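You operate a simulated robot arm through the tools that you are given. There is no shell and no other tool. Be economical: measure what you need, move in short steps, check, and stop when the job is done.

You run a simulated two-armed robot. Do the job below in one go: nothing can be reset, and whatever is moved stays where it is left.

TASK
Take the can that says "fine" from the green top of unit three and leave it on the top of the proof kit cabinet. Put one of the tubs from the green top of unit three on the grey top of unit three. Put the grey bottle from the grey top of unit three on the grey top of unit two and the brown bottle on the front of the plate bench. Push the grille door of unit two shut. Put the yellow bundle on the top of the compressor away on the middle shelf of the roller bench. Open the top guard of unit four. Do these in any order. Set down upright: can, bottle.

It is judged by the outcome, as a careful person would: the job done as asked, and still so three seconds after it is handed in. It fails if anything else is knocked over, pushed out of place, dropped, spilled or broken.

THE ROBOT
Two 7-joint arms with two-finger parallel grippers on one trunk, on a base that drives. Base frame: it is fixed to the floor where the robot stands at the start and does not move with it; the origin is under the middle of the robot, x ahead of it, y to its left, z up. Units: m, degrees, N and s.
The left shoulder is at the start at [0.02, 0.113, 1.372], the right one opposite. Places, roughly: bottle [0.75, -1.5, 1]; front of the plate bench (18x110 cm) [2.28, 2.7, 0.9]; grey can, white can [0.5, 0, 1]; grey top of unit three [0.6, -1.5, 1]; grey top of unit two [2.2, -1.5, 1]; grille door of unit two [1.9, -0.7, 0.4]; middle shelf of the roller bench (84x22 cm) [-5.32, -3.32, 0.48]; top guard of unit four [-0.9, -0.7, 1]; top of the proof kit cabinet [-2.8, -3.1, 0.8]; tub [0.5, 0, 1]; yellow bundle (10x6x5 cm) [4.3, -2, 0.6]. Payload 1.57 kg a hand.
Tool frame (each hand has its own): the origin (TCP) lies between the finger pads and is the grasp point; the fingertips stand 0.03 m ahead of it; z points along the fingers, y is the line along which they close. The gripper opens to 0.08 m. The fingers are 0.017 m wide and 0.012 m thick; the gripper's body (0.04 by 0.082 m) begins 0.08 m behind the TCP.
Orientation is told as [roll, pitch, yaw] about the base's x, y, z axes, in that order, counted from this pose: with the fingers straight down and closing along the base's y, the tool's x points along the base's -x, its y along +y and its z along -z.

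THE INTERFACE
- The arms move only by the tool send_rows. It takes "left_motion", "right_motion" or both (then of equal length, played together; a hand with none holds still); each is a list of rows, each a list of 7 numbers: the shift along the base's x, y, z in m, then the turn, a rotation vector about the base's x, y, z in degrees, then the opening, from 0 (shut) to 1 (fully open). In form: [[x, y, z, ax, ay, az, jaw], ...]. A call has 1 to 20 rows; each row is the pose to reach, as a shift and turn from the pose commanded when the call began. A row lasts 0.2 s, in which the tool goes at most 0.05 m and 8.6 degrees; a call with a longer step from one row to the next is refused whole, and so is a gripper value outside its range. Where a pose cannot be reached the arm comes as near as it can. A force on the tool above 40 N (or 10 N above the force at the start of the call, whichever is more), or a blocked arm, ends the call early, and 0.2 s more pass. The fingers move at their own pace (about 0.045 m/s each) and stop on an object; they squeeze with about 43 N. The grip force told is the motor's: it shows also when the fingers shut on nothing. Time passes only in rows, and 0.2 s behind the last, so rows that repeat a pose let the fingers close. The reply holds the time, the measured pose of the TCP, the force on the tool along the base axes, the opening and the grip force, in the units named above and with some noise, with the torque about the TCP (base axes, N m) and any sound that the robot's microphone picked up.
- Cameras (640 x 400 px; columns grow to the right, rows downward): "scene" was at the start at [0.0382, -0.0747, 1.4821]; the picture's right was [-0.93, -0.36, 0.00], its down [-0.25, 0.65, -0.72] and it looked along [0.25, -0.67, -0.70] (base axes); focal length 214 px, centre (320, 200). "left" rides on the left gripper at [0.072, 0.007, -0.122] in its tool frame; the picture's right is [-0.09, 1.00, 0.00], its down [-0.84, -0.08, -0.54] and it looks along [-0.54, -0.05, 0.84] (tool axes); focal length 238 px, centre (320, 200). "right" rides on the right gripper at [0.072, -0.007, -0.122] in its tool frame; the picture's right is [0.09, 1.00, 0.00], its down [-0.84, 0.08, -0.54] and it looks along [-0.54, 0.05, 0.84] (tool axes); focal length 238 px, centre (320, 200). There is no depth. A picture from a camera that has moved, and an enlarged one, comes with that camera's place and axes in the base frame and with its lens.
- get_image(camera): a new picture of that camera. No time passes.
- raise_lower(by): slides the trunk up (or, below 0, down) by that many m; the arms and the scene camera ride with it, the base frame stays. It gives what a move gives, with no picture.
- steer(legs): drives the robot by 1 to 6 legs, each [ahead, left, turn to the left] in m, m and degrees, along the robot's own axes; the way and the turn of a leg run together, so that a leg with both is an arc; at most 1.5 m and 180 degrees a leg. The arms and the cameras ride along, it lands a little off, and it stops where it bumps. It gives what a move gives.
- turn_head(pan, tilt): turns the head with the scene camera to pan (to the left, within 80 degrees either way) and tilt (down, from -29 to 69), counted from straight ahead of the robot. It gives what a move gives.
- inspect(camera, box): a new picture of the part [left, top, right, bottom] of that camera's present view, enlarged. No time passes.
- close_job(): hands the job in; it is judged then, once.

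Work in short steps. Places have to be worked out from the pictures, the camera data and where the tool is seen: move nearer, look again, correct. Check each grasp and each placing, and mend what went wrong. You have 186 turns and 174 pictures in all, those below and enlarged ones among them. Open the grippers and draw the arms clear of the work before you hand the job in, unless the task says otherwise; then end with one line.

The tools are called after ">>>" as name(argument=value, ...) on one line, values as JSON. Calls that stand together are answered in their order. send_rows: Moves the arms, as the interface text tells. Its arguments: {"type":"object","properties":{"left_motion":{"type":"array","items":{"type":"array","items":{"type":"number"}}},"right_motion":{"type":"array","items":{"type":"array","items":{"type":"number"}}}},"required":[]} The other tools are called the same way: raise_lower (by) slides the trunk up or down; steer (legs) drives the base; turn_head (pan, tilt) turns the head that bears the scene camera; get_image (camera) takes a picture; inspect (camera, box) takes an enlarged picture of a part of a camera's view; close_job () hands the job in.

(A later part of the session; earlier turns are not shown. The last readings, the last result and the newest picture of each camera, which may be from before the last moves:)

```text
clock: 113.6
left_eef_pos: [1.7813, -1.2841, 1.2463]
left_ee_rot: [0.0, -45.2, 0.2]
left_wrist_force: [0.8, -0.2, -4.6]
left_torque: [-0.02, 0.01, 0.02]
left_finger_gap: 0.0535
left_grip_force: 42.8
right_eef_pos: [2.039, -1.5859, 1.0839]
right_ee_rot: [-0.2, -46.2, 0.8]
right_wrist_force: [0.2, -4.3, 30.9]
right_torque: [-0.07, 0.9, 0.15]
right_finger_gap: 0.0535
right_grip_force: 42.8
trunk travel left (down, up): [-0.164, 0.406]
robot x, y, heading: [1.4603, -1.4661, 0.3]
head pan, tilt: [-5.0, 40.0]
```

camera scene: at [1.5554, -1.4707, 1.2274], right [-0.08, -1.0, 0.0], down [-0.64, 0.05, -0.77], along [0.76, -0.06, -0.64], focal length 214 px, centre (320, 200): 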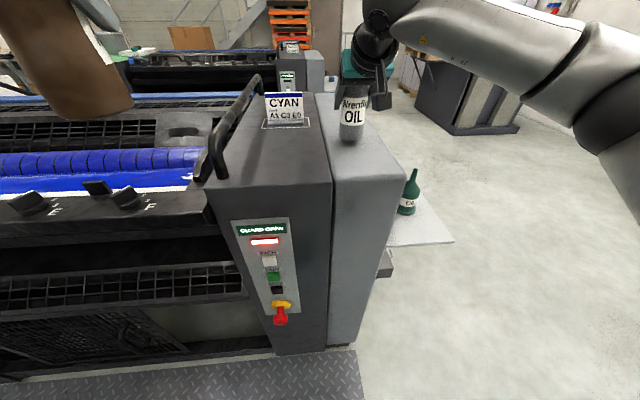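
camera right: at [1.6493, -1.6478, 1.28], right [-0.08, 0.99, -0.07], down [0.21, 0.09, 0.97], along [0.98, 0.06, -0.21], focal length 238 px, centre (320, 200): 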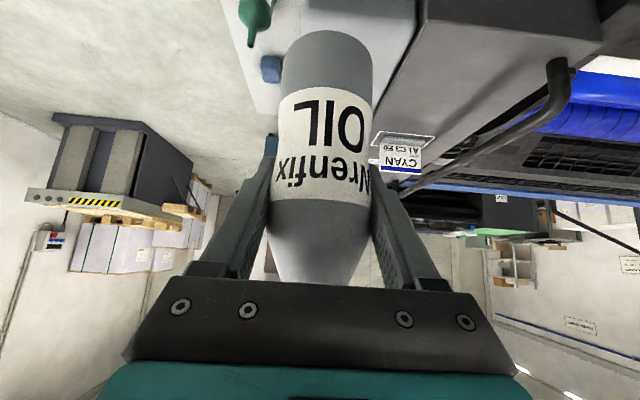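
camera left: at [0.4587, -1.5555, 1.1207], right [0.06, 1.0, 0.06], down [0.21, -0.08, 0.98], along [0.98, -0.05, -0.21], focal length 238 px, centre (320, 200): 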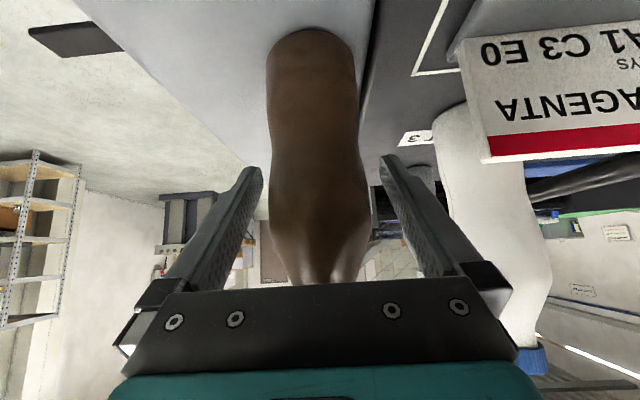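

Contact. I'll relieve the pressure, open fully and back out along the tool axis.

>>> send_rows(right_motion=[[0, 0, 0.007, 0, 0, 0, 0], [0, 0, 0.007, 0, 0, 0, 0], [0, 0, 0.007, 0, 0, 0, 0.7], [0, 0, 0.007, 0, 0, 0, 1], [0, 0, 0.007, 0, 0, 0, 1], [-0.02, 0, 0.027, 0, 0, 0, 1], [-0.045, 0, 0.052, 0, 0, 0, 1], [-0.075, 0, 0.082, 0, 0, 0, 1], [-0.105, 0, 0.112, 0, 0, 0, 1], [-0.135, 0, 0.142, 0, 0, 0, 1], [-0.17, -0.01, 0.16, 0, 0, 0, 1], [-0.21, -0.03, 0.165, 0, 0, 0, 1], [-0.25, -0.05, 0.165, 0, 0, 0, 1]])

>>> get_image(camera="scene")

```text
clock: 116.4
left_eef_pos: [1.7828, -1.2842, 1.2446]
left_ee_rot: [0.0, -45.1, 0.2]
left_wrist_force: [0.1, -0.4, -3.6]
left_torque: [-0.01, -0.03, -0.02]
left_finger_gap: 0.0533
left_grip_force: 42.8
right_eef_pos: [1.7892, -1.6364, 1.2402]
right_ee_rot: [-0.4, -45.2, 0.9]
right_wrist_force: [0.3, 0.0, 0.6]
right_torque: [-0.01, -0.01, 0.03]
right_finger_gap: 0.08
right_grip_force: 0.0
trunk travel left (down, up): [-0.164, 0.406]
robot x, y, heading: [1.4608, -1.4669, 0.2]
head pan, tilt: [-5.0, 40.0]
```

```text
113 pictures are left
camera scene: at [1.5542, -1.4711, 1.2276], right [-0.08, -1.0, 0.0], down [-0.64, 0.05, -0.77], along [0.76, -0.06, -0.64], focal length 214 px, centre (320, 200)
```

scene: 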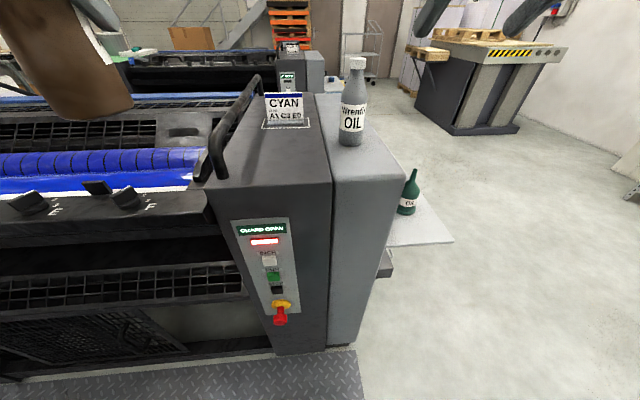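

The grey bottle stands upright. Next is the grille door of unit two, so I'll look left and low at it.

>>> turn_head(pan=45, tilt=45)

>>> get_image(camera="scene")

>>> turn_head(pan=75, tilt=35)

>>> get_image(camera="scene")

```text
clock: 117.6
left_eef_pos: [1.784, -1.2842, 1.2448]
left_ee_rot: [-0.1, -45.0, 0.3]
left_wrist_force: [-0.3, 0.8, -3.9]
left_torque: [-0.03, 0.01, -0.01]
left_finger_gap: 0.0535
left_grip_force: 42.6
right_eef_pos: [1.7901, -1.6351, 1.2405]
right_ee_rot: [-0.5, -45.1, 1.0]
right_wrist_force: [-0.5, 0.1, 0.6]
right_torque: [0.02, -0.04, -0.02]
right_finger_gap: 0.0803
right_grip_force: 0.0
trunk travel left (down, up): [-0.164, 0.406]
robot x, y, heading: [1.462, -1.4691, 0.1]
head pan, tilt: [45.0, 45.0]
```

```text
112 pictures are left
camera scene: at [1.5277, -1.4058, 1.2202], right [0.71, -0.71, 0.0], down [-0.5, -0.5, -0.71], along [0.5, 0.5, -0.71], focal length 214 px, centre (320, 200)
```

scene: 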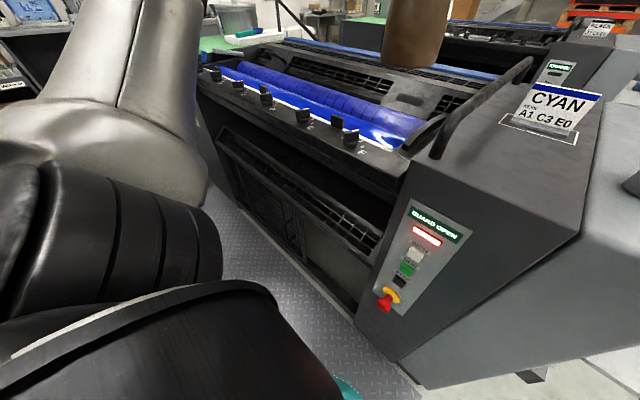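

```text
clock: 118.6
left_eef_pos: [1.783, -1.2848, 1.2448]
left_ee_rot: [-0.1, -44.9, 0.3]
left_wrist_force: [0.9, 0.4, -3.8]
left_torque: [-0.02, -0.04, 0.01]
left_finger_gap: 0.0533
left_grip_force: 42.8
right_eef_pos: [1.7903, -1.6363, 1.2408]
right_ee_rot: [-0.5, -45.1, 0.9]
right_wrist_force: [-0.1, -0.6, 0.1]
right_torque: [-0.02, 0.03, 0.01]
right_finger_gap: 0.08
right_grip_force: 0.1
trunk travel left (down, up): [-0.164, 0.406]
robot x, y, heading: [1.4609, -1.4615, 0.2]
head pan, tilt: [75.0, 35.0]
```

```text
111 pictures are left
camera scene: at [1.4929, -1.3784, 1.235], right [0.97, -0.26, 0.0], down [-0.15, -0.55, -0.82], along [0.21, 0.79, -0.57], focal length 214 px, centre (320, 200)
```

scene: 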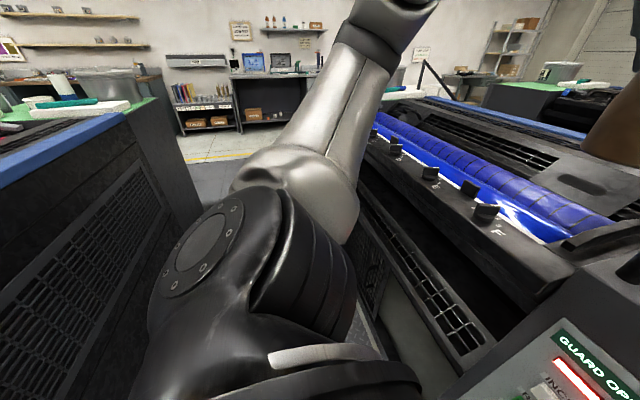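

The arm hides the door. I'll back off and sidestep left for a frontal look.

>>> steer(legs=[[-0.15, 0, 0], [0, 0.35, 0]])

>>> turn_head(pan=25, tilt=50)

>>> get_image(camera="scene")

```text
clock: 121.8
left_eef_pos: [1.6319, -0.9325, 1.2459]
left_ee_rot: [-0.1, -45.0, 0.0]
left_wrist_force: [0.5, 0.6, -4.5]
left_torque: [-0.04, 0.0, 0.01]
left_finger_gap: 0.0535
left_grip_force: 42.9
right_eef_pos: [1.6381, -1.2839, 1.239]
right_ee_rot: [-0.5, -45.0, 0.8]
right_wrist_force: [0.1, 0.6, -0.2]
right_torque: [0.0, 0.04, -0.02]
right_finger_gap: 0.08
right_grip_force: 0.0
trunk travel left (down, up): [-0.164, 0.406]
robot x, y, heading: [1.3108, -1.1142, 0.1]
head pan, tilt: [75.0, 35.0]
```

```text
clock: 123.0
left_eef_pos: [1.6316, -0.9349, 1.2456]
left_ee_rot: [0.0, -45.0, 0.1]
left_wrist_force: [0.1, 0.0, -4.7]
left_torque: [0.03, -0.07, -0.01]
left_finger_gap: 0.0538
left_grip_force: 43.2
right_eef_pos: [1.6381, -1.2834, 1.241]
right_ee_rot: [-0.4, -45.1, 0.8]
right_wrist_force: [0.1, -0.1, 0.0]
right_torque: [0.0, 0.02, 0.01]
right_finger_gap: 0.0799
right_grip_force: 0.1
trunk travel left (down, up): [-0.164, 0.406]
robot x, y, heading: [1.3083, -1.113, -0.1]
head pan, tilt: [25.0, 50.0]
```

```text
110 pictures are left
camera scene: at [1.3885, -1.0792, 1.2133], right [0.42, -0.91, 0.0], down [-0.69, -0.33, -0.64], along [0.58, 0.27, -0.77], focal length 214 px, centre (320, 200)
```

scene: 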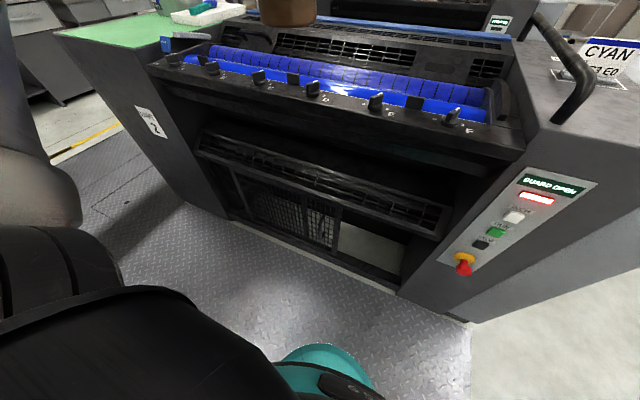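

>>> inspect(camera="scene", box=[190, 110, 470, 300])

```text
2.11 times, centred on (330, 205) of scene
camera zoom: at [1.3885, -1.0792, 1.2133], right [0.42, -0.91, 0.0], down [-0.69, -0.33, -0.64], along [0.58, 0.27, -0.77], focal length 452 px, centre (299, 190)
```

zoom: 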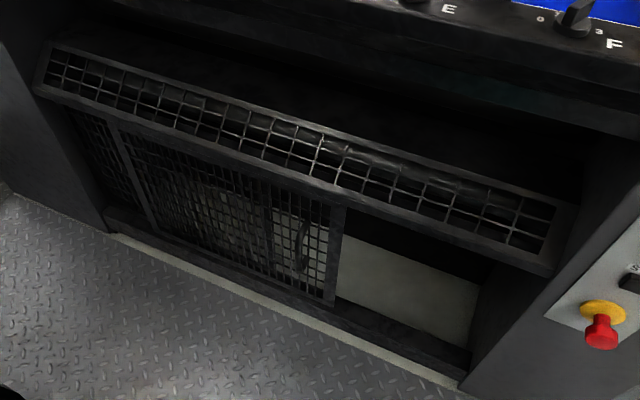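

The door is a sliding grille: its handle is near y -0.85, z 0.35, and the gap is on its right, so it must be pushed toward -y. I'll deliver the brown bottle first, then return with both hands free. I'll go out the other end of the lane to the plate bench.

>>> steer(legs=[[0, 1.0, 0], [0, 1.1, 0], [0, 0, 90]])

>>> turn_head(pan=-20, tilt=20)

>>> get_image(camera="scene")

```text
clock: 137.2
left_eef_pos: [1.1407, 1.3027, 1.2448]
left_ee_rot: [-0.1, -45.1, 89.4]
left_wrist_force: [-0.2, 1.2, -4.0]
left_torque: [0.01, 0.01, 0.01]
left_finger_gap: 0.0535
left_grip_force: 42.8
right_eef_pos: [1.49, 1.3034, 1.2399]
right_ee_rot: [-0.5, -45.1, 90.2]
right_wrist_force: [0.1, 0.8, -1.0]
right_torque: [0.0, 0.01, 0.02]
right_finger_gap: 0.0801
right_grip_force: 0.0
trunk travel left (down, up): [-0.164, 0.406]
robot x, y, heading: [1.3176, 0.9765, 89.2]
head pan, tilt: [25.0, 50.0]
```

```text
clock: 138.3
left_eef_pos: [1.1404, 1.3017, 1.2446]
left_ee_rot: [0.0, -45.1, 89.4]
left_wrist_force: [0.3, -0.1, -4.3]
left_torque: [-0.01, 0.01, 0.01]
left_finger_gap: 0.0534
left_grip_force: 43.2
right_eef_pos: [1.4894, 1.303, 1.241]
right_ee_rot: [-0.4, -45.1, 90.1]
right_wrist_force: [-0.2, 0.2, -0.7]
right_torque: [0.01, 0.0, -0.01]
right_finger_gap: 0.0799
right_grip_force: 0.1
trunk travel left (down, up): [-0.164, 0.406]
robot x, y, heading: [1.3158, 0.982, 89.1]
head pan, tilt: [-20.0, 20.0]
```

```text
108 pictures are left
camera scene: at [1.3475, 1.0759, 1.2588], right [0.94, -0.35, 0.0], down [-0.12, -0.32, -0.94], along [0.33, 0.88, -0.34], focal length 214 px, centre (320, 200)
```

scene: 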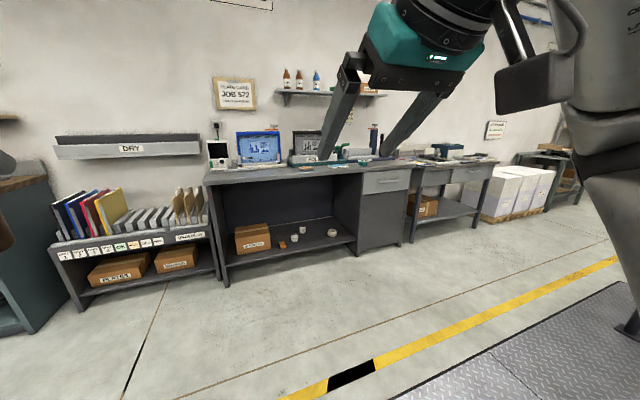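

The bench's front edge is near y 2.6 and it spans x about 1.1–2.8. I'll drive over to face its right half.

>>> steer(legs=[[0, -0.85, 0.9], [0.95, 0, 0]])

>>> turn_head(pan=0, tilt=35)

>>> get_image(camera="scene")

```text
clock: 147.3
left_eef_pos: [1.9703, 2.2406, 1.2451]
left_ee_rot: [0.0, -45.0, 90.1]
left_wrist_force: [0.3, -1.1, -5.3]
left_torque: [0.02, 0.02, 0.01]
left_finger_gap: 0.0536
left_grip_force: 43.0
right_eef_pos: [2.322, 2.2453, 1.2398]
right_ee_rot: [-0.4, -45.0, 90.9]
right_wrist_force: [1.0, 0.5, 0.0]
right_torque: [0.01, -0.01, -0.01]
right_finger_gap: 0.0801
right_grip_force: 0.1
trunk travel left (down, up): [-0.164, 0.406]
robot x, y, heading: [2.1508, 1.9129, 90.0]
head pan, tilt: [-20.0, 20.0]
```

```text
clock: 148.2
left_eef_pos: [1.9707, 2.2407, 1.2454]
left_ee_rot: [0.1, -45.1, 90.2]
left_wrist_force: [0.0, -0.5, -4.6]
left_torque: [0.0, -0.01, -0.01]
left_finger_gap: 0.0533
left_grip_force: 42.6
right_eef_pos: [2.3205, 2.247, 1.2393]
right_ee_rot: [-0.4, -45.2, 90.9]
right_wrist_force: [0.1, 0.2, -0.1]
right_torque: [-0.06, -0.01, 0.01]
right_finger_gap: 0.0801
right_grip_force: 0.1
trunk travel left (down, up): [-0.164, 0.406]
robot x, y, heading: [2.1488, 1.9192, 90.2]
head pan, tilt: [0.0, 35.0]
```

```text
107 pictures are left
camera scene: at [2.1501, 2.0182, 1.2351], right [1.0, 0.0, 0.0], down [0.0, -0.57, -0.82], along [0.0, 0.82, -0.57], focal length 214 px, centre (320, 200)
```

scene: 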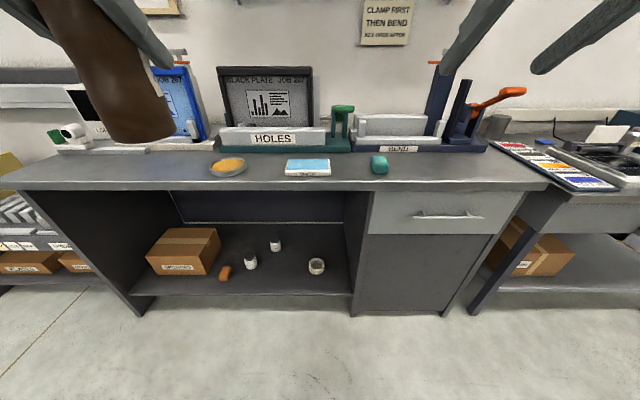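

The free front strip to the right of the green block, near x 2.56, y 2.68, suits the bottle. I'll shift right and closer and lower the trunk 0.1.

>>> steer(legs=[[0, -0.53, 0], [0.22, 0, 0]])

>>> raise_lower(by=-0.1)

>>> turn_head(pan=5, tilt=40)

>>> get_image(camera="scene")

>>> get_image(camera="left")

```text
clock: 152.5
left_eef_pos: [2.5023, 2.4628, 1.2449]
left_ee_rot: [-0.1, -45.0, 89.7]
left_wrist_force: [1.1, 0.3, -4.8]
left_torque: [0.02, -0.02, -0.01]
left_finger_gap: 0.0535
left_grip_force: 43.1
right_eef_pos: [2.8531, 2.4654, 1.2401]
right_ee_rot: [-0.5, -45.1, 90.5]
right_wrist_force: [-0.7, 1.4, -0.2]
right_torque: [0.01, -0.02, -0.01]
right_finger_gap: 0.08
right_grip_force: 0.0
trunk travel left (down, up): [-0.164, 0.406]
robot x, y, heading: [2.6821, 2.1369, 89.8]
head pan, tilt: [0.0, 35.0]
```

```text
clock: 153.8
left_eef_pos: [2.5013, 2.4618, 1.1459]
left_ee_rot: [0.0, -45.1, 89.9]
left_wrist_force: [-0.4, -0.6, -4.2]
left_torque: [0.01, -0.02, 0.01]
left_finger_gap: 0.0534
left_grip_force: 42.9
right_eef_pos: [2.8523, 2.4654, 1.1401]
right_ee_rot: [-0.4, -45.1, 90.6]
right_wrist_force: [-0.3, -0.7, 0.0]
right_torque: [0.04, 0.03, -0.01]
right_finger_gap: 0.08
right_grip_force: 0.0
trunk travel left (down, up): [-0.064, 0.506]
robot x, y, heading: [2.6798, 2.1347, 90.1]
head pan, tilt: [0.0, 35.0]
```

```text
clock: 154.5
left_eef_pos: [2.5019, 2.4609, 1.1451]
left_ee_rot: [-0.1, -45.0, 89.9]
left_wrist_force: [-0.2, -0.6, -4.3]
left_torque: [0.01, 0.02, 0.02]
left_finger_gap: 0.0535
left_grip_force: 42.7
right_eef_pos: [2.8523, 2.4658, 1.1396]
right_ee_rot: [-0.4, -45.0, 90.6]
right_wrist_force: [0.2, -0.2, 0.3]
right_torque: [0.03, 0.0, 0.02]
right_finger_gap: 0.08
right_grip_force: 0.1
trunk travel left (down, up): [-0.064, 0.506]
robot x, y, heading: [2.6787, 2.1371, 90.0]
head pan, tilt: [5.0, 40.0]
```

```text
106 pictures are left
camera scene: at [2.6722, 2.2346, 1.1275], right [1.0, 0.08, 0.0], down [0.05, -0.64, -0.77], along [-0.06, 0.76, -0.64], focal length 214 px, centre (320, 200)
```

scene: 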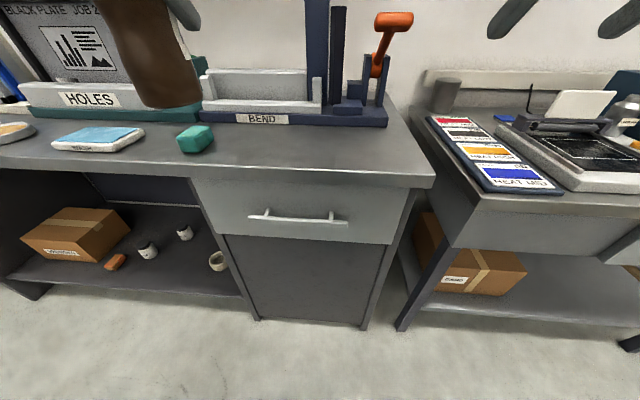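

```text
105 pictures are left
camera left: at [2.4949, 2.3247, 1.1804], right [-1.0, 0.07, 0.07], down [0.08, 0.21, 0.98], along [0.05, 0.98, -0.21], focal length 238 px, centre (320, 200)
```

left: 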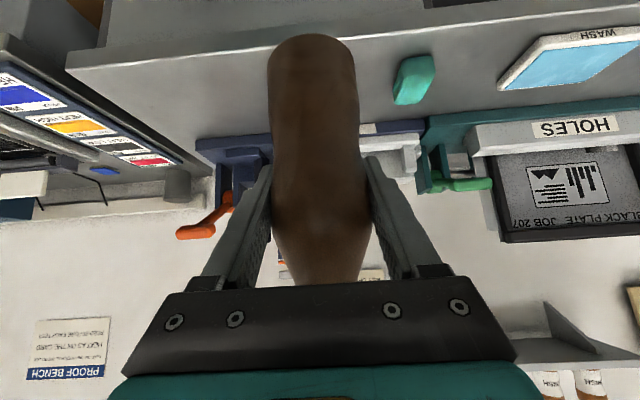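

The strip is free between y 2.60 and 2.85. I'll bring the bottle over (2.53, 2.69) and lower it close to the bench.

>>> send_rows(left_motion=[[0.006, 0.045, 0, 0, 0, 0, 0], [0.012, 0.09, 0, 0, 0, 0, 0], [0.018, 0.135, 0, 0, 0, 0, 0], [0.024, 0.18, 0, 0, 0, 0, 0], [0.03, 0.228, 0, 0, 0, 0, 0], [0.03, 0.228, -0.04, 0, 0, 0, 0], [0.03, 0.228, -0.08, 0, 0, 0, 0], [0.03, 0.228, -0.12, 0, 0, 0, 0], [0.03, 0.228, -0.145, 0, 0, 0, 0]])

>>> get_image(camera="scene")

```text
clock: 156.5
left_eef_pos: [2.5315, 2.6904, 0.9977]
left_ee_rot: [0.0, -45.0, 89.8]
left_wrist_force: [-0.3, 0.2, -4.4]
left_torque: [0.06, 0.02, -0.02]
left_finger_gap: 0.0532
left_grip_force: 42.5
right_eef_pos: [2.853, 2.4649, 1.1402]
right_ee_rot: [-0.4, -45.1, 90.6]
right_wrist_force: [-1.0, 0.3, -0.4]
right_torque: [-0.01, -0.02, -0.01]
right_finger_gap: 0.0796
right_grip_force: 0.1
trunk travel left (down, up): [-0.064, 0.506]
robot x, y, heading: [2.6836, 2.1379, 89.6]
head pan, tilt: [5.0, 40.0]
```

```text
104 pictures are left
camera scene: at [2.6721, 2.2348, 1.1275], right [1.0, 0.08, 0.0], down [0.05, -0.64, -0.77], along [-0.06, 0.76, -0.64], focal length 214 px, centre (320, 200)
```

scene: 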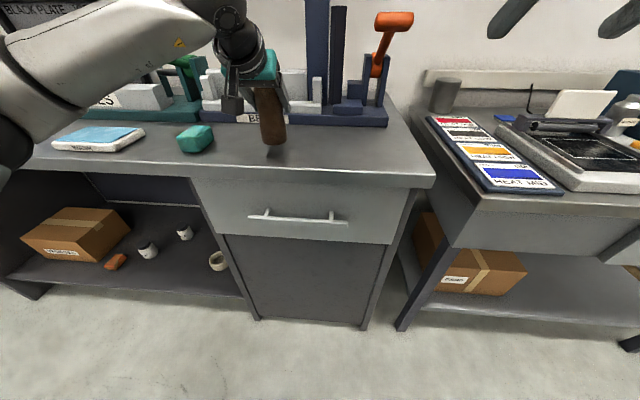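

The shadow shows a small remaining gap. I'll lower in small steps to contact.

>>> send_rows(left_motion=[[0, 0, -0.004, 0, 0, 0, 0], [0, 0, -0.008, 0, 0, 0, 0], [0, 0, -0.012, 0, 0, 0, 0], [0, 0, -0.016, 0, 0, 0, 0], [0, 0, -0.019, 0, 0, 0, 0]])

```text
clock: 157.7
left_eef_pos: [2.532, 2.6898, 0.9823]
left_ee_rot: [0.0, -45.3, 89.7]
left_wrist_force: [-0.1, -1.4, 1.4]
left_torque: [-0.09, 0.15, 0.0]
left_finger_gap: 0.0534
left_grip_force: 43.0
right_eef_pos: [2.8534, 2.4644, 1.1399]
right_ee_rot: [-0.3, -45.3, 90.4]
right_wrist_force: [0.8, -0.8, -0.2]
right_torque: [0.04, -0.02, 0.02]
right_finger_gap: 0.08
right_grip_force: 0.1
trunk travel left (down, up): [-0.064, 0.506]
robot x, y, heading: [2.6795, 2.1394, 89.8]
head pan, tilt: [5.0, 40.0]
```

It has just touched. I'll open and back out along the tool axis.

>>> send_rows(left_motion=[[0, 0, 0.001, 0, 0, 0, 0], [0, 0, 0.001, 0, 0, 0, 0.7], [0, 0, 0.001, 0, 0, 0, 1], [0, 0, 0.001, 0, 0, 0, 1], [0, -0.02, 0.02, 0, 0, 0, 1], [0, -0.05, 0.05, 0, 0, 0, 1], [0, -0.08, 0.08, 0, 0, 0, 1], [0, -0.11, 0.11, 0, 0, 0, 1], [0, -0.14, 0.14, 0, 0, 0, 1], [-0.01, -0.18, 0.16, 0, 0, 0, 1], [-0.03, -0.22, 0.17, 0, 0, 0, 1]])

>>> get_image(camera="scene")

```text
clock: 160.1
left_eef_pos: [2.5016, 2.4693, 1.1528]
left_ee_rot: [0.0, -45.1, 89.8]
left_wrist_force: [0.5, -0.1, -0.1]
left_torque: [-0.01, 0.0, 0.0]
left_finger_gap: 0.0801
left_grip_force: 0.1
right_eef_pos: [2.8515, 2.464, 1.1382]
right_ee_rot: [-0.4, -45.2, 90.5]
right_wrist_force: [-0.1, 0.7, 0.2]
right_torque: [-0.01, 0.02, 0.03]
right_finger_gap: 0.0802
right_grip_force: 0.0
trunk travel left (down, up): [-0.064, 0.506]
robot x, y, heading: [2.6844, 2.1375, 89.6]
head pan, tilt: [5.0, 40.0]
```

```text
103 pictures are left
camera scene: at [2.672, 2.234, 1.1275], right [1.0, 0.08, 0.0], down [0.05, -0.64, -0.77], along [-0.06, 0.76, -0.64], focal length 214 px, centre (320, 200)
```

scene: 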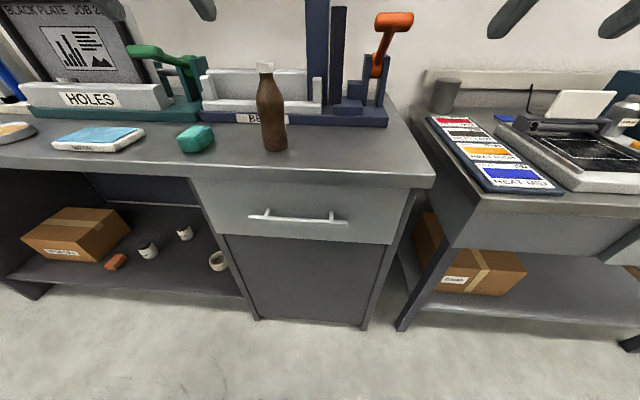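

The brown bottle is placed. I'll drive back into the lane, facing unit two by its sliding door.

>>> steer(legs=[[-1.15, 0, 0], [0, 1.28, 0], [0, 0, -90], [0, -1.0, 0], [0, -0.6, 0]])

>>> turn_head(pan=-10, tilt=50)

>>> get_image(camera="scene")

```text
clock: 183.6
left_eef_pos: [1.74, -0.439, 1.1518]
left_ee_rot: [-0.1, -45.1, -0.2]
left_wrist_force: [0.5, 0.1, 0.5]
left_torque: [0.0, 0.03, 0.02]
left_finger_gap: 0.0798
left_grip_force: 0.0
right_eef_pos: [1.7349, -0.7891, 1.1396]
right_ee_rot: [-0.3, -45.2, 0.5]
right_wrist_force: [0.4, 0.5, -0.6]
right_torque: [0.01, 0.0, 0.01]
right_finger_gap: 0.0799
right_grip_force: 0.1
trunk travel left (down, up): [-0.064, 0.506]
robot x, y, heading: [1.4057, -0.6171, -0.2]
head pan, tilt: [5.0, 40.0]
```

```text
clock: 184.3
left_eef_pos: [1.7393, -0.4388, 1.1519]
left_ee_rot: [0.0, -45.2, -0.2]
left_wrist_force: [0.6, 0.3, 0.5]
left_torque: [0.0, -0.02, -0.02]
left_finger_gap: 0.08
left_grip_force: 0.0
right_eef_pos: [1.7359, -0.79, 1.141]
right_ee_rot: [-0.4, -45.2, 0.5]
right_wrist_force: [0.0, 0.7, -0.4]
right_torque: [-0.03, 0.02, 0.02]
right_finger_gap: 0.0798
right_grip_force: 0.1
trunk travel left (down, up): [-0.064, 0.506]
robot x, y, heading: [1.4115, -0.617, -0.3]
head pan, tilt: [-10.0, 50.0]
```

```text
102 pictures are left
camera scene: at [1.4927, -0.6291, 1.1134], right [-0.18, -0.98, 0.0], down [-0.75, 0.14, -0.64], along [0.63, -0.11, -0.77], focal length 214 px, centre (320, 200)
```

scene: 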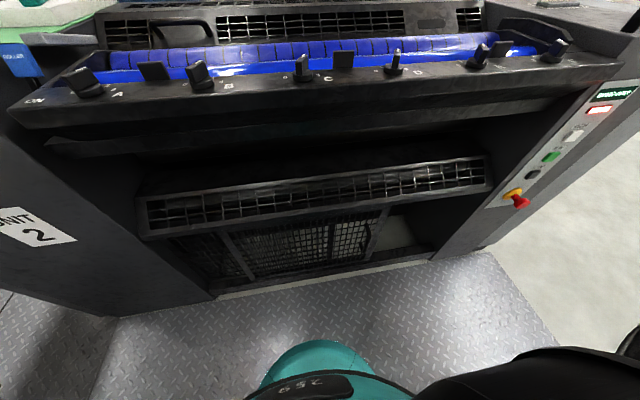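

I'll zoom in to place the handle and door edge from this second viewpoint.

>>> inspect(camera="scene", box=[200, 150, 480, 310])

```text
2.29 times, centred on (340, 230) of scene
camera zoom: at [1.4927, -0.6291, 1.1134], right [-0.18, -0.98, 0.0], down [-0.75, 0.14, -0.64], along [0.63, -0.11, -0.77], focal length 490 px, centre (274, 131)
```

zoom: 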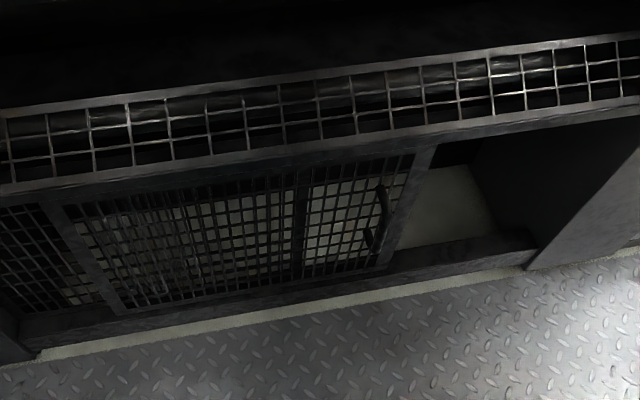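

The handle is a vertical bar at about (1.866, -0.866), z 0.30–0.48, on a door plane at x 1.896. I'll line up the robot, draw both hands back a little, and lower the trunk fully.

>>> send_rows(left_motion=[[-0.04, 0, 0.02, 0, 0, 0, 1], [-0.08, 0, 0.04, 0, 0, 0, 1], [-0.11, 0, 0.06, 0, 0, 0, 1]], right_motion=[[-0.04, 0, 0, 0, 0, 0, 0.6], [-0.08, 0, -0.02, 0, 0, 0, 0.5], [-0.1, 0, -0.06, 0, 0, 0, 0.5]])

>>> steer(legs=[[0, -0.24, 0.2], [0.05, 0, 0]])

>>> raise_lower(by=-0.063)

>>> send_rows(right_motion=[[0, 0, -0.04, 0, 0, 0, 0.5], [0, 0, -0.08, 0, 0, 0, 0.5], [0, 0, -0.12, 0, 0, 0, 0.5], [0, 0, -0.16, 0, 0, 0, 0.5], [0, 0, -0.2, 0, 0, 0, 0.5], [0, 0, -0.24, 0, 0, 0, 0.5], [0, 0, -0.28, 0, 0, 0, 0.5], [0, 0, -0.32, 0, 0, 0, 0.5], [0, 0, -0.36, 0, 0, 0, 0.5], [0, 0, -0.4, 0, 0, 0, 0.5], [0, 0, -0.44, 0, 0, 0, 0.5], [0, 0, -0.48, 0, 0, 0, 0.5], [0, 0, -0.52, 0, 0, 0, 0.5], [0, 0, -0.56, 0, 0, 0, 0.5], [0, 0, -0.6, 0, 0, 0, 0.5]])

>>> get_image(camera="right")

>>> get_image(camera="scene")

```text
clock: 185.1
left_eef_pos: [1.6296, -0.4407, 1.2128]
left_ee_rot: [0.0, -45.0, -0.2]
left_wrist_force: [0.5, 0.3, -0.1]
left_torque: [0.01, 0.0, 0.03]
left_finger_gap: 0.0801
left_grip_force: 0.0
right_eef_pos: [1.636, -0.7886, 1.0833]
right_ee_rot: [-0.4, -45.1, 0.5]
right_wrist_force: [0.3, 0.5, 0.7]
right_torque: [-0.04, -0.01, 0.0]
right_finger_gap: 0.0401
right_grip_force: 0.1
trunk travel left (down, up): [-0.064, 0.506]
robot x, y, heading: [1.4057, -0.6143, -0.2]
head pan, tilt: [-10.0, 50.0]
```

```text
clock: 187.4
left_eef_pos: [1.6795, -0.6789, 1.2119]
left_ee_rot: [0.1, -45.0, -0.2]
left_wrist_force: [-0.3, -0.5, -0.2]
left_torque: [0.0, 0.0, -0.02]
left_finger_gap: 0.0801
left_grip_force: 0.2
right_eef_pos: [1.6869, -1.0308, 1.084]
right_ee_rot: [-0.4, -45.1, 0.6]
right_wrist_force: [-0.1, 0.4, 0.0]
right_torque: [-0.01, 0.02, -0.02]
right_finger_gap: 0.0401
right_grip_force: 0.0
trunk travel left (down, up): [-0.064, 0.506]
robot x, y, heading: [1.4601, -0.8571, -0.4]
head pan, tilt: [-10.0, 50.0]
```

```text
clock: 188.5
left_eef_pos: [1.6776, -0.6803, 1.1496]
left_ee_rot: [0.0, -45.0, -0.1]
left_wrist_force: [-0.3, 0.5, 0.0]
left_torque: [0.02, 0.02, -0.02]
left_finger_gap: 0.0798
left_grip_force: 0.0
right_eef_pos: [1.6859, -1.0302, 1.0212]
right_ee_rot: [-0.4, -45.1, 0.5]
right_wrist_force: [-0.9, -0.5, 0.1]
right_torque: [0.02, -0.04, 0.0]
right_finger_gap: 0.0402
right_grip_force: 0.1
trunk travel left (down, up): [-0.001, 0.569]
robot x, y, heading: [1.4569, -0.8558, -0.2]
head pan, tilt: [-10.0, 50.0]
```

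```text
clock: 191.9
left_eef_pos: [1.6786, -0.6814, 1.1503]
left_ee_rot: [0.1, -45.1, -0.3]
left_wrist_force: [0.0, -0.9, -0.2]
left_torque: [0.05, 0.01, 0.09]
left_finger_gap: 0.0799
left_grip_force: 0.1
right_eef_pos: [1.7442, -0.9306, 0.4931]
right_ee_rot: [-5.6, -43.2, -2.7]
right_wrist_force: [0.3, 0.4, 0.2]
right_torque: [0.03, 0.01, 0.06]
right_finger_gap: 0.0402
right_grip_force: 0.2
right hand out of reach, approached as far as the arm can: row 1, 2, 3, 4, 5, 6, 7, 8, 9, 10, 11, 12, 13, 14, 15
trunk travel left (down, up): [-0.001, 0.569]
robot x, y, heading: [1.4521, -0.8576, -0.2]
head pan, tilt: [-10.0, 50.0]
stopped in row 15 (right hand): the arm was blocked; the commanded pose is now the measured one
```

```text
100 pictures are left
camera right: at [1.6089, -0.9192, 0.5334], right [0.05, 0.99, -0.13], down [0.25, 0.12, 0.96], along [0.97, -0.08, -0.24], focal length 238 px, centre (320, 200)
```

right: 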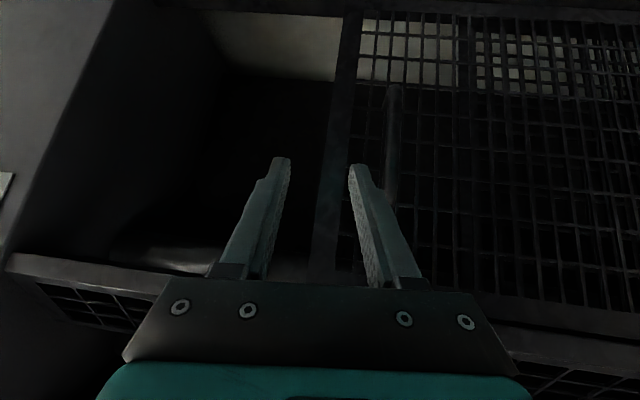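

```text
99 pictures are left
camera scene: at [1.5416, -0.8712, 1.0504], right [-0.18, -0.98, 0.0], down [-0.75, 0.14, -0.64], along [0.63, -0.11, -0.77], focal length 214 px, centre (320, 200)
```

scene: 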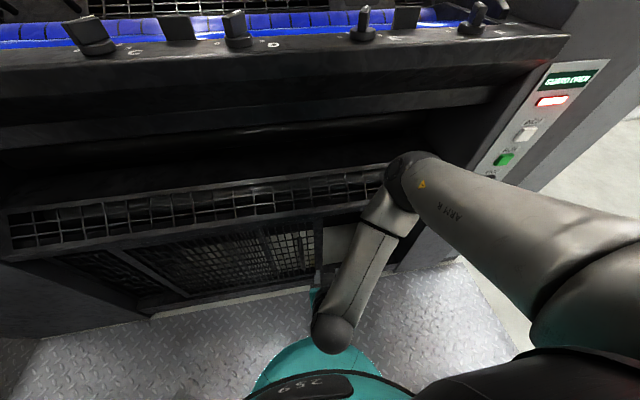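

The elbow gets crowded against the unit at this distance. I'll back the base off 0.1 and reach with a straighter arm toward the handle's +y side.

>>> steer(legs=[[-0.1, 0.05, 0]])

>>> send_rows(right_motion=[[0.02, 0.01, -0.005, 0, 0, 0, 0], [0.05, 0.02, -0.01, 0, 0, 0, 0], [0.08, 0.03, -0.02, 0, 0, 0, 0], [0.11, 0.04, -0.03, 0, 0, 0, 0], [0.13, 0.05, -0.05, 0, 0, 0, 0], [0.15, 0.06, -0.06, 0, 0, 0, 0]])

>>> get_image(camera="right")

>>> get_image(camera="scene")

```text
clock: 193.1
left_eef_pos: [1.5813, -0.6305, 1.1495]
left_ee_rot: [-0.1, -45.2, -0.1]
left_wrist_force: [-0.2, 0.3, -0.6]
left_torque: [0.06, -0.02, -0.03]
left_finger_gap: 0.08
left_grip_force: 0.0
right_eef_pos: [1.6446, -0.8781, 0.4943]
right_ee_rot: [-5.5, -43.1, -2.7]
right_wrist_force: [-0.6, 0.3, 0.0]
right_torque: [0.0, -0.02, 0.02]
right_finger_gap: 0.0402
right_grip_force: 0.2
trunk travel left (down, up): [-0.001, 0.569]
robot x, y, heading: [1.3594, -0.8084, -0.1]
head pan, tilt: [-10.0, 50.0]
```

```text
clock: 194.5
left_eef_pos: [1.5805, -0.6296, 1.1498]
left_ee_rot: [0.0, -45.1, -0.1]
left_wrist_force: [-0.4, -0.6, -0.3]
left_torque: [0.0, 0.06, -0.01]
left_finger_gap: 0.0799
left_grip_force: 0.1
right_eef_pos: [1.7947, -0.8174, 0.433]
right_ee_rot: [-5.5, -43.1, -2.6]
right_wrist_force: [-0.1, 0.1, 0.0]
right_torque: [0.05, 0.01, 0.01]
right_finger_gap: 0.0
right_grip_force: 21.3
trunk travel left (down, up): [-0.001, 0.569]
robot x, y, heading: [1.3603, -0.8067, -0.1]
head pan, tilt: [-10.0, 50.0]
```

```text
98 pictures are left
camera right: at [1.6596, -0.8069, 0.4734], right [0.04, 0.99, -0.13], down [0.25, 0.12, 0.96], along [0.97, -0.07, -0.25], focal length 238 px, centre (320, 200)
```

right: 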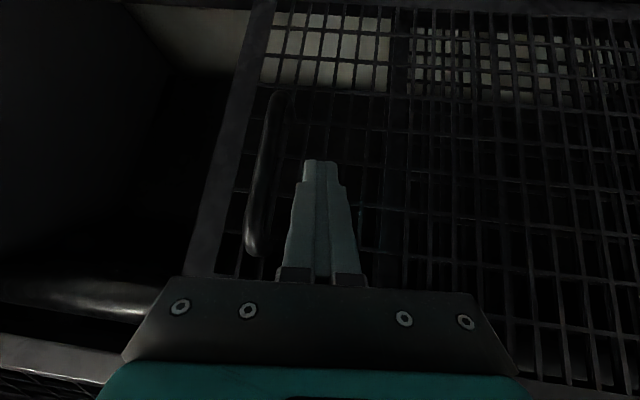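

```text
97 pictures are left
camera scene: at [1.443, -0.8197, 1.0503], right [-0.18, -0.98, 0.0], down [-0.75, 0.14, -0.64], along [0.63, -0.11, -0.77], focal length 214 px, centre (320, 200)
```

scene: 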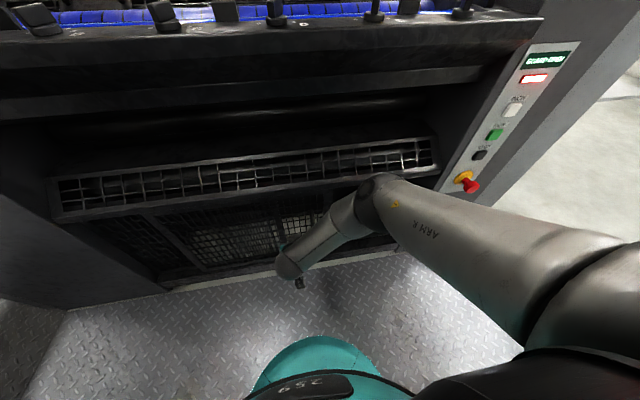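

The handle bar shows just right of the closed fingertips. I'll move 6 cm forward beside it.

>>> send_rows(right_motion=[[0.02, 0, -0.005, 0, 0, 0, 0], [0.04, 0, -0.01, 0, 0, 0, 0], [0.055, 0, -0.015, 0, 0, 0, 0], [0.06, 0, -0.015, 0, 0, 0, 0]])

>>> get_image(camera="right")

```text
clock: 195.5
left_eef_pos: [1.5786, -0.6299, 1.1502]
left_ee_rot: [0.0, -45.1, -0.3]
left_wrist_force: [-0.1, 0.0, -0.4]
left_torque: [0.02, 0.0, -0.02]
left_finger_gap: 0.0801
left_grip_force: 0.1
right_eef_pos: [1.8566, -0.8183, 0.4182]
right_ee_rot: [-5.5, -43.1, -2.5]
right_wrist_force: [-0.9, 0.1, -0.2]
right_torque: [0.01, 0.0, 0.0]
right_finger_gap: 0.0
right_grip_force: 21.1
trunk travel left (down, up): [-0.001, 0.569]
robot x, y, heading: [1.3598, -0.8083, -0.4]
head pan, tilt: [-10.0, 50.0]
```

```text
96 pictures are left
camera right: at [1.7198, -0.8072, 0.4583], right [0.04, 0.99, -0.13], down [0.25, 0.12, 0.96], along [0.97, -0.07, -0.25], focal length 238 px, centre (320, 200)
```

right: 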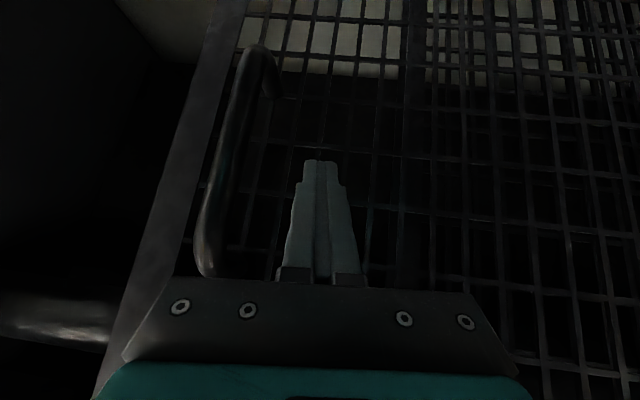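

The fingers sit beside the bar. I'll push toward -y for the first half.

>>> send_rows(right_motion=[[0, -0.015, 0, 0, 0, 0, 0], [0, -0.03, 0, 0, 0, 0, 0], [0, -0.045, 0, 0, 0, 0, 0], [0, -0.06, 0, 0, 0, 0, 0], [0, -0.08, 0, 0, 0, 0, 0], [0, -0.1, 0, 0, 0, 0, 0], [0, -0.12, 0, 0, 0, 0, 0], [0, -0.14, 0, 0, 0, 0, 0], [0, -0.16, 0, 0, 0, 0, 0], [0, -0.18, 0, 0, 0, 0, 0]])

>>> get_image(camera="right")

>>> get_image(camera="scene")

```text
clock: 197.7
left_eef_pos: [1.58, -0.6302, 1.1504]
left_ee_rot: [0.0, -45.1, -0.2]
left_wrist_force: [1.0, 0.0, 0.5]
left_torque: [-0.02, 0.0, 0.0]
left_finger_gap: 0.08
left_grip_force: 0.1
right_eef_pos: [1.8559, -0.9583, 0.4181]
right_ee_rot: [-5.7, -43.0, -2.6]
right_wrist_force: [0.4, -0.6, -0.1]
right_torque: [0.01, 0.0, 0.01]
right_finger_gap: 0.0
right_grip_force: 21.8
right hand out of reach, approached as far as the arm can: row 9, 10
trunk travel left (down, up): [-0.001, 0.569]
robot x, y, heading: [1.3583, -0.8041, -0.2]
head pan, tilt: [-10.0, 50.0]
```

```text
95 pictures are left
camera right: at [1.7205, -0.9474, 0.4592], right [0.05, 0.99, -0.13], down [0.25, 0.12, 0.96], along [0.97, -0.08, -0.25], focal length 238 px, centre (320, 200)
```

right: 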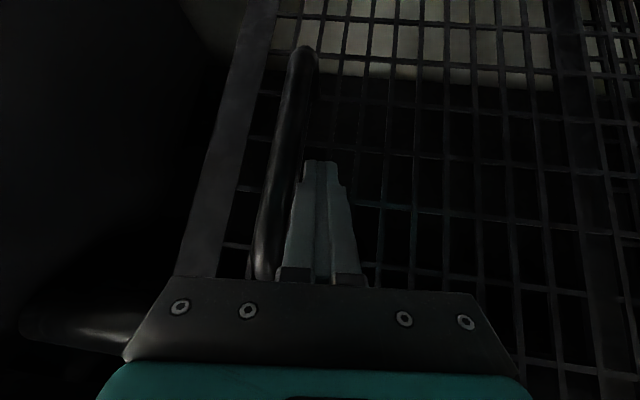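

```text
94 pictures are left
camera scene: at [1.443, -0.8198, 1.0503], right [-0.18, -0.98, 0.0], down [-0.75, 0.14, -0.64], along [0.63, -0.11, -0.77], focal length 214 px, centre (320, 200)
```

scene: 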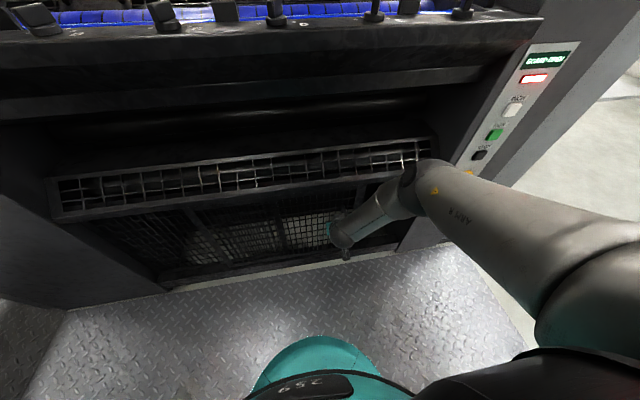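

The door follows the hand, but the arm is at its sideways limit. I'll continue the push by sidestepping the base.

>>> steer(legs=[[0, -0.15, 0]])

>>> get_image(camera="right")

>>> get_image(camera="scene")

```text
clock: 199.0
left_eef_pos: [1.5796, -0.7794, 1.1489]
left_ee_rot: [0.0, -45.1, -0.2]
left_wrist_force: [-0.9, 0.2, 0.3]
left_torque: [-0.01, 0.0, -0.03]
left_finger_gap: 0.08
left_grip_force: 0.1
right_eef_pos: [1.8544, -1.1081, 0.4186]
right_ee_rot: [-5.6, -43.1, -2.6]
right_wrist_force: [0.4, 0.3, -0.8]
right_torque: [0.0, 0.02, 0.01]
right_finger_gap: 0.0
right_grip_force: 21.4
trunk travel left (down, up): [-0.001, 0.569]
robot x, y, heading: [1.3576, -0.9556, -0.3]
head pan, tilt: [-10.0, 50.0]
```

```text
93 pictures are left
camera right: at [1.7194, -1.0975, 0.4589], right [0.05, 0.99, -0.13], down [0.26, 0.12, 0.96], along [0.97, -0.08, -0.25], focal length 238 px, centre (320, 200)
```

right: 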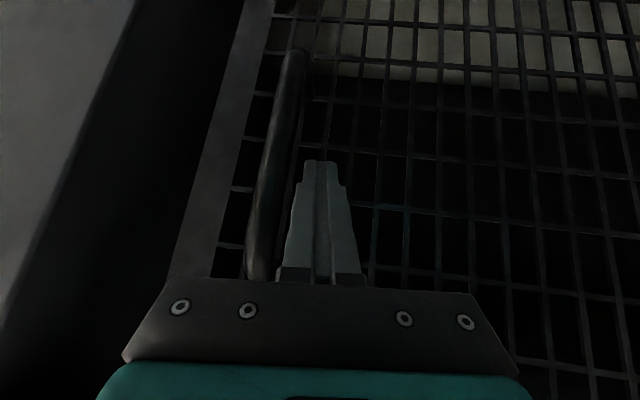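

```text
92 pictures are left
camera scene: at [1.4425, -0.9697, 1.0503], right [-0.18, -0.98, 0.0], down [-0.75, 0.14, -0.64], along [0.63, -0.11, -0.77], focal length 214 px, centre (320, 200)
```

scene: 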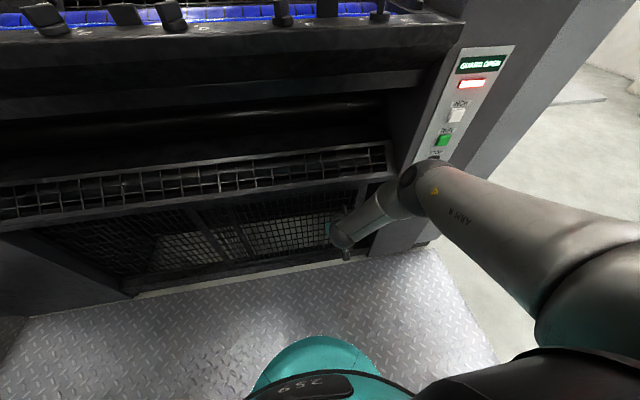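

A gap of several centimetres is left. I'll continue with a shorter sidestep.

>>> steer(legs=[[0, -0.06, 0]])

>>> get_image(camera="right")

>>> get_image(camera="scene")

```text
clock: 200.0
left_eef_pos: [1.5797, -0.841, 1.1501]
left_ee_rot: [-0.1, -45.1, -0.2]
left_wrist_force: [-0.2, 0.4, 0.6]
left_torque: [-0.02, -0.05, -0.01]
left_finger_gap: 0.08
left_grip_force: 0.1
right_eef_pos: [1.8543, -1.1687, 0.4194]
right_ee_rot: [-5.8, -43.0, -2.6]
right_wrist_force: [-0.5, -0.3, 0.0]
right_torque: [0.0, 0.0, -0.02]
right_finger_gap: 0.0
right_grip_force: 21.5
trunk travel left (down, up): [-0.001, 0.569]
robot x, y, heading: [1.3566, -1.0189, -0.1]
head pan, tilt: [-10.0, 50.0]
```

```text
91 pictures are left
camera right: at [1.7191, -1.158, 0.4588], right [0.05, 0.99, -0.14], down [0.26, 0.12, 0.96], along [0.97, -0.08, -0.25], focal length 238 px, centre (320, 200)
```

right: 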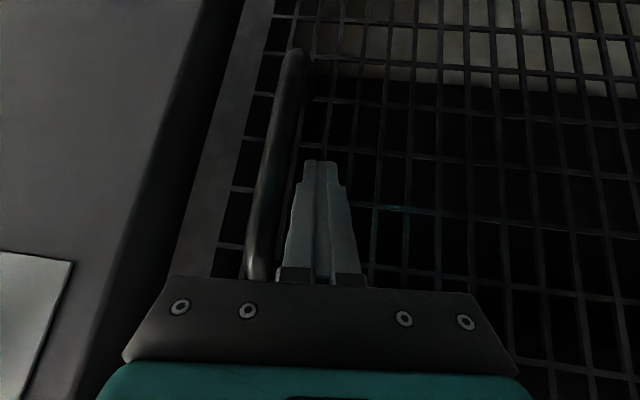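

```text
90 pictures are left
camera scene: at [1.4423, -1.0299, 1.0503], right [-0.18, -0.98, 0.0], down [-0.75, 0.14, -0.64], along [0.63, -0.11, -0.77], focal length 214 px, centre (320, 200)
```

scene: 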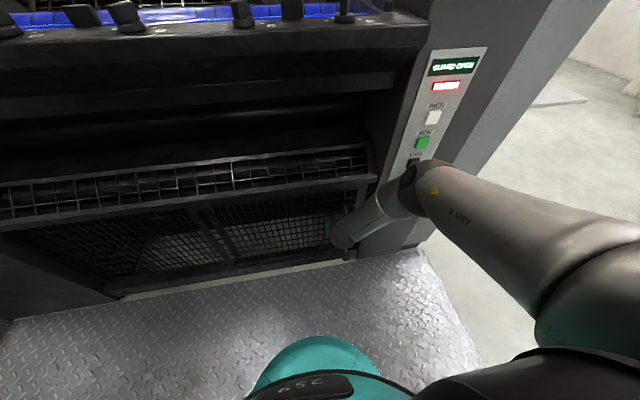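

Nearly there. I'll make another short sidestep and watch the display.

>>> steer(legs=[[0, -0.035, 0]])

>>> get_image(camera="right")

>>> inspect(camera="scene", box=[300, 20, 520, 300])

```text
clock: 200.9
left_eef_pos: [1.5793, -0.8735, 1.1492]
left_ee_rot: [0.0, -45.2, 0.0]
left_wrist_force: [-0.7, 0.6, -0.6]
left_torque: [0.0, 0.0, 0.04]
left_finger_gap: 0.0799
left_grip_force: 0.1
right_eef_pos: [1.8549, -1.1942, 0.4193]
right_ee_rot: [-4.9, -42.7, -2.4]
right_wrist_force: [5.4, 30.7, -0.6]
right_torque: [0.0, 0.0, -0.39]
right_finger_gap: 0.0
right_grip_force: 21.1
trunk travel left (down, up): [-0.001, 0.569]
robot x, y, heading: [1.3601, -1.051, -0.1]
head pan, tilt: [-10.0, 50.0]
```

```text
89 pictures are left
camera right: at [1.7188, -1.185, 0.4596], right [0.03, 0.99, -0.12], down [0.26, 0.11, 0.96], along [0.97, -0.06, -0.25], focal length 238 px, centre (320, 200)
```

right: 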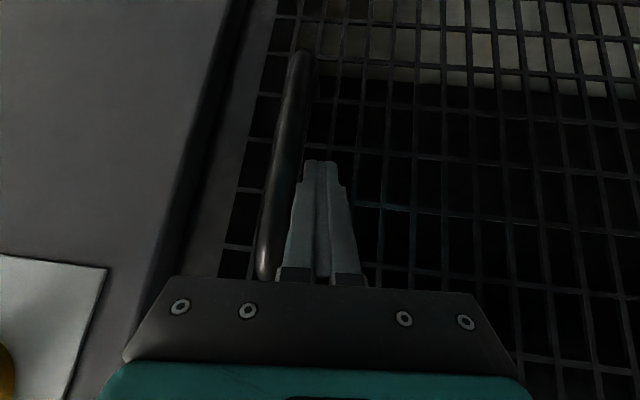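

```text
1.43 times, centred on (410, 160) of scene
camera zoom: at [1.4424, -1.0632, 1.0503], right [-0.18, -0.98, 0.0], down [-0.75, 0.13, -0.64], along [0.63, -0.11, -0.77], focal length 306 px, centre (191, 257)
```

zoom: 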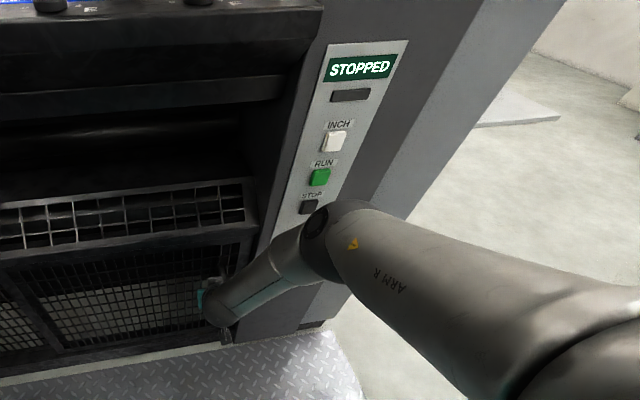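

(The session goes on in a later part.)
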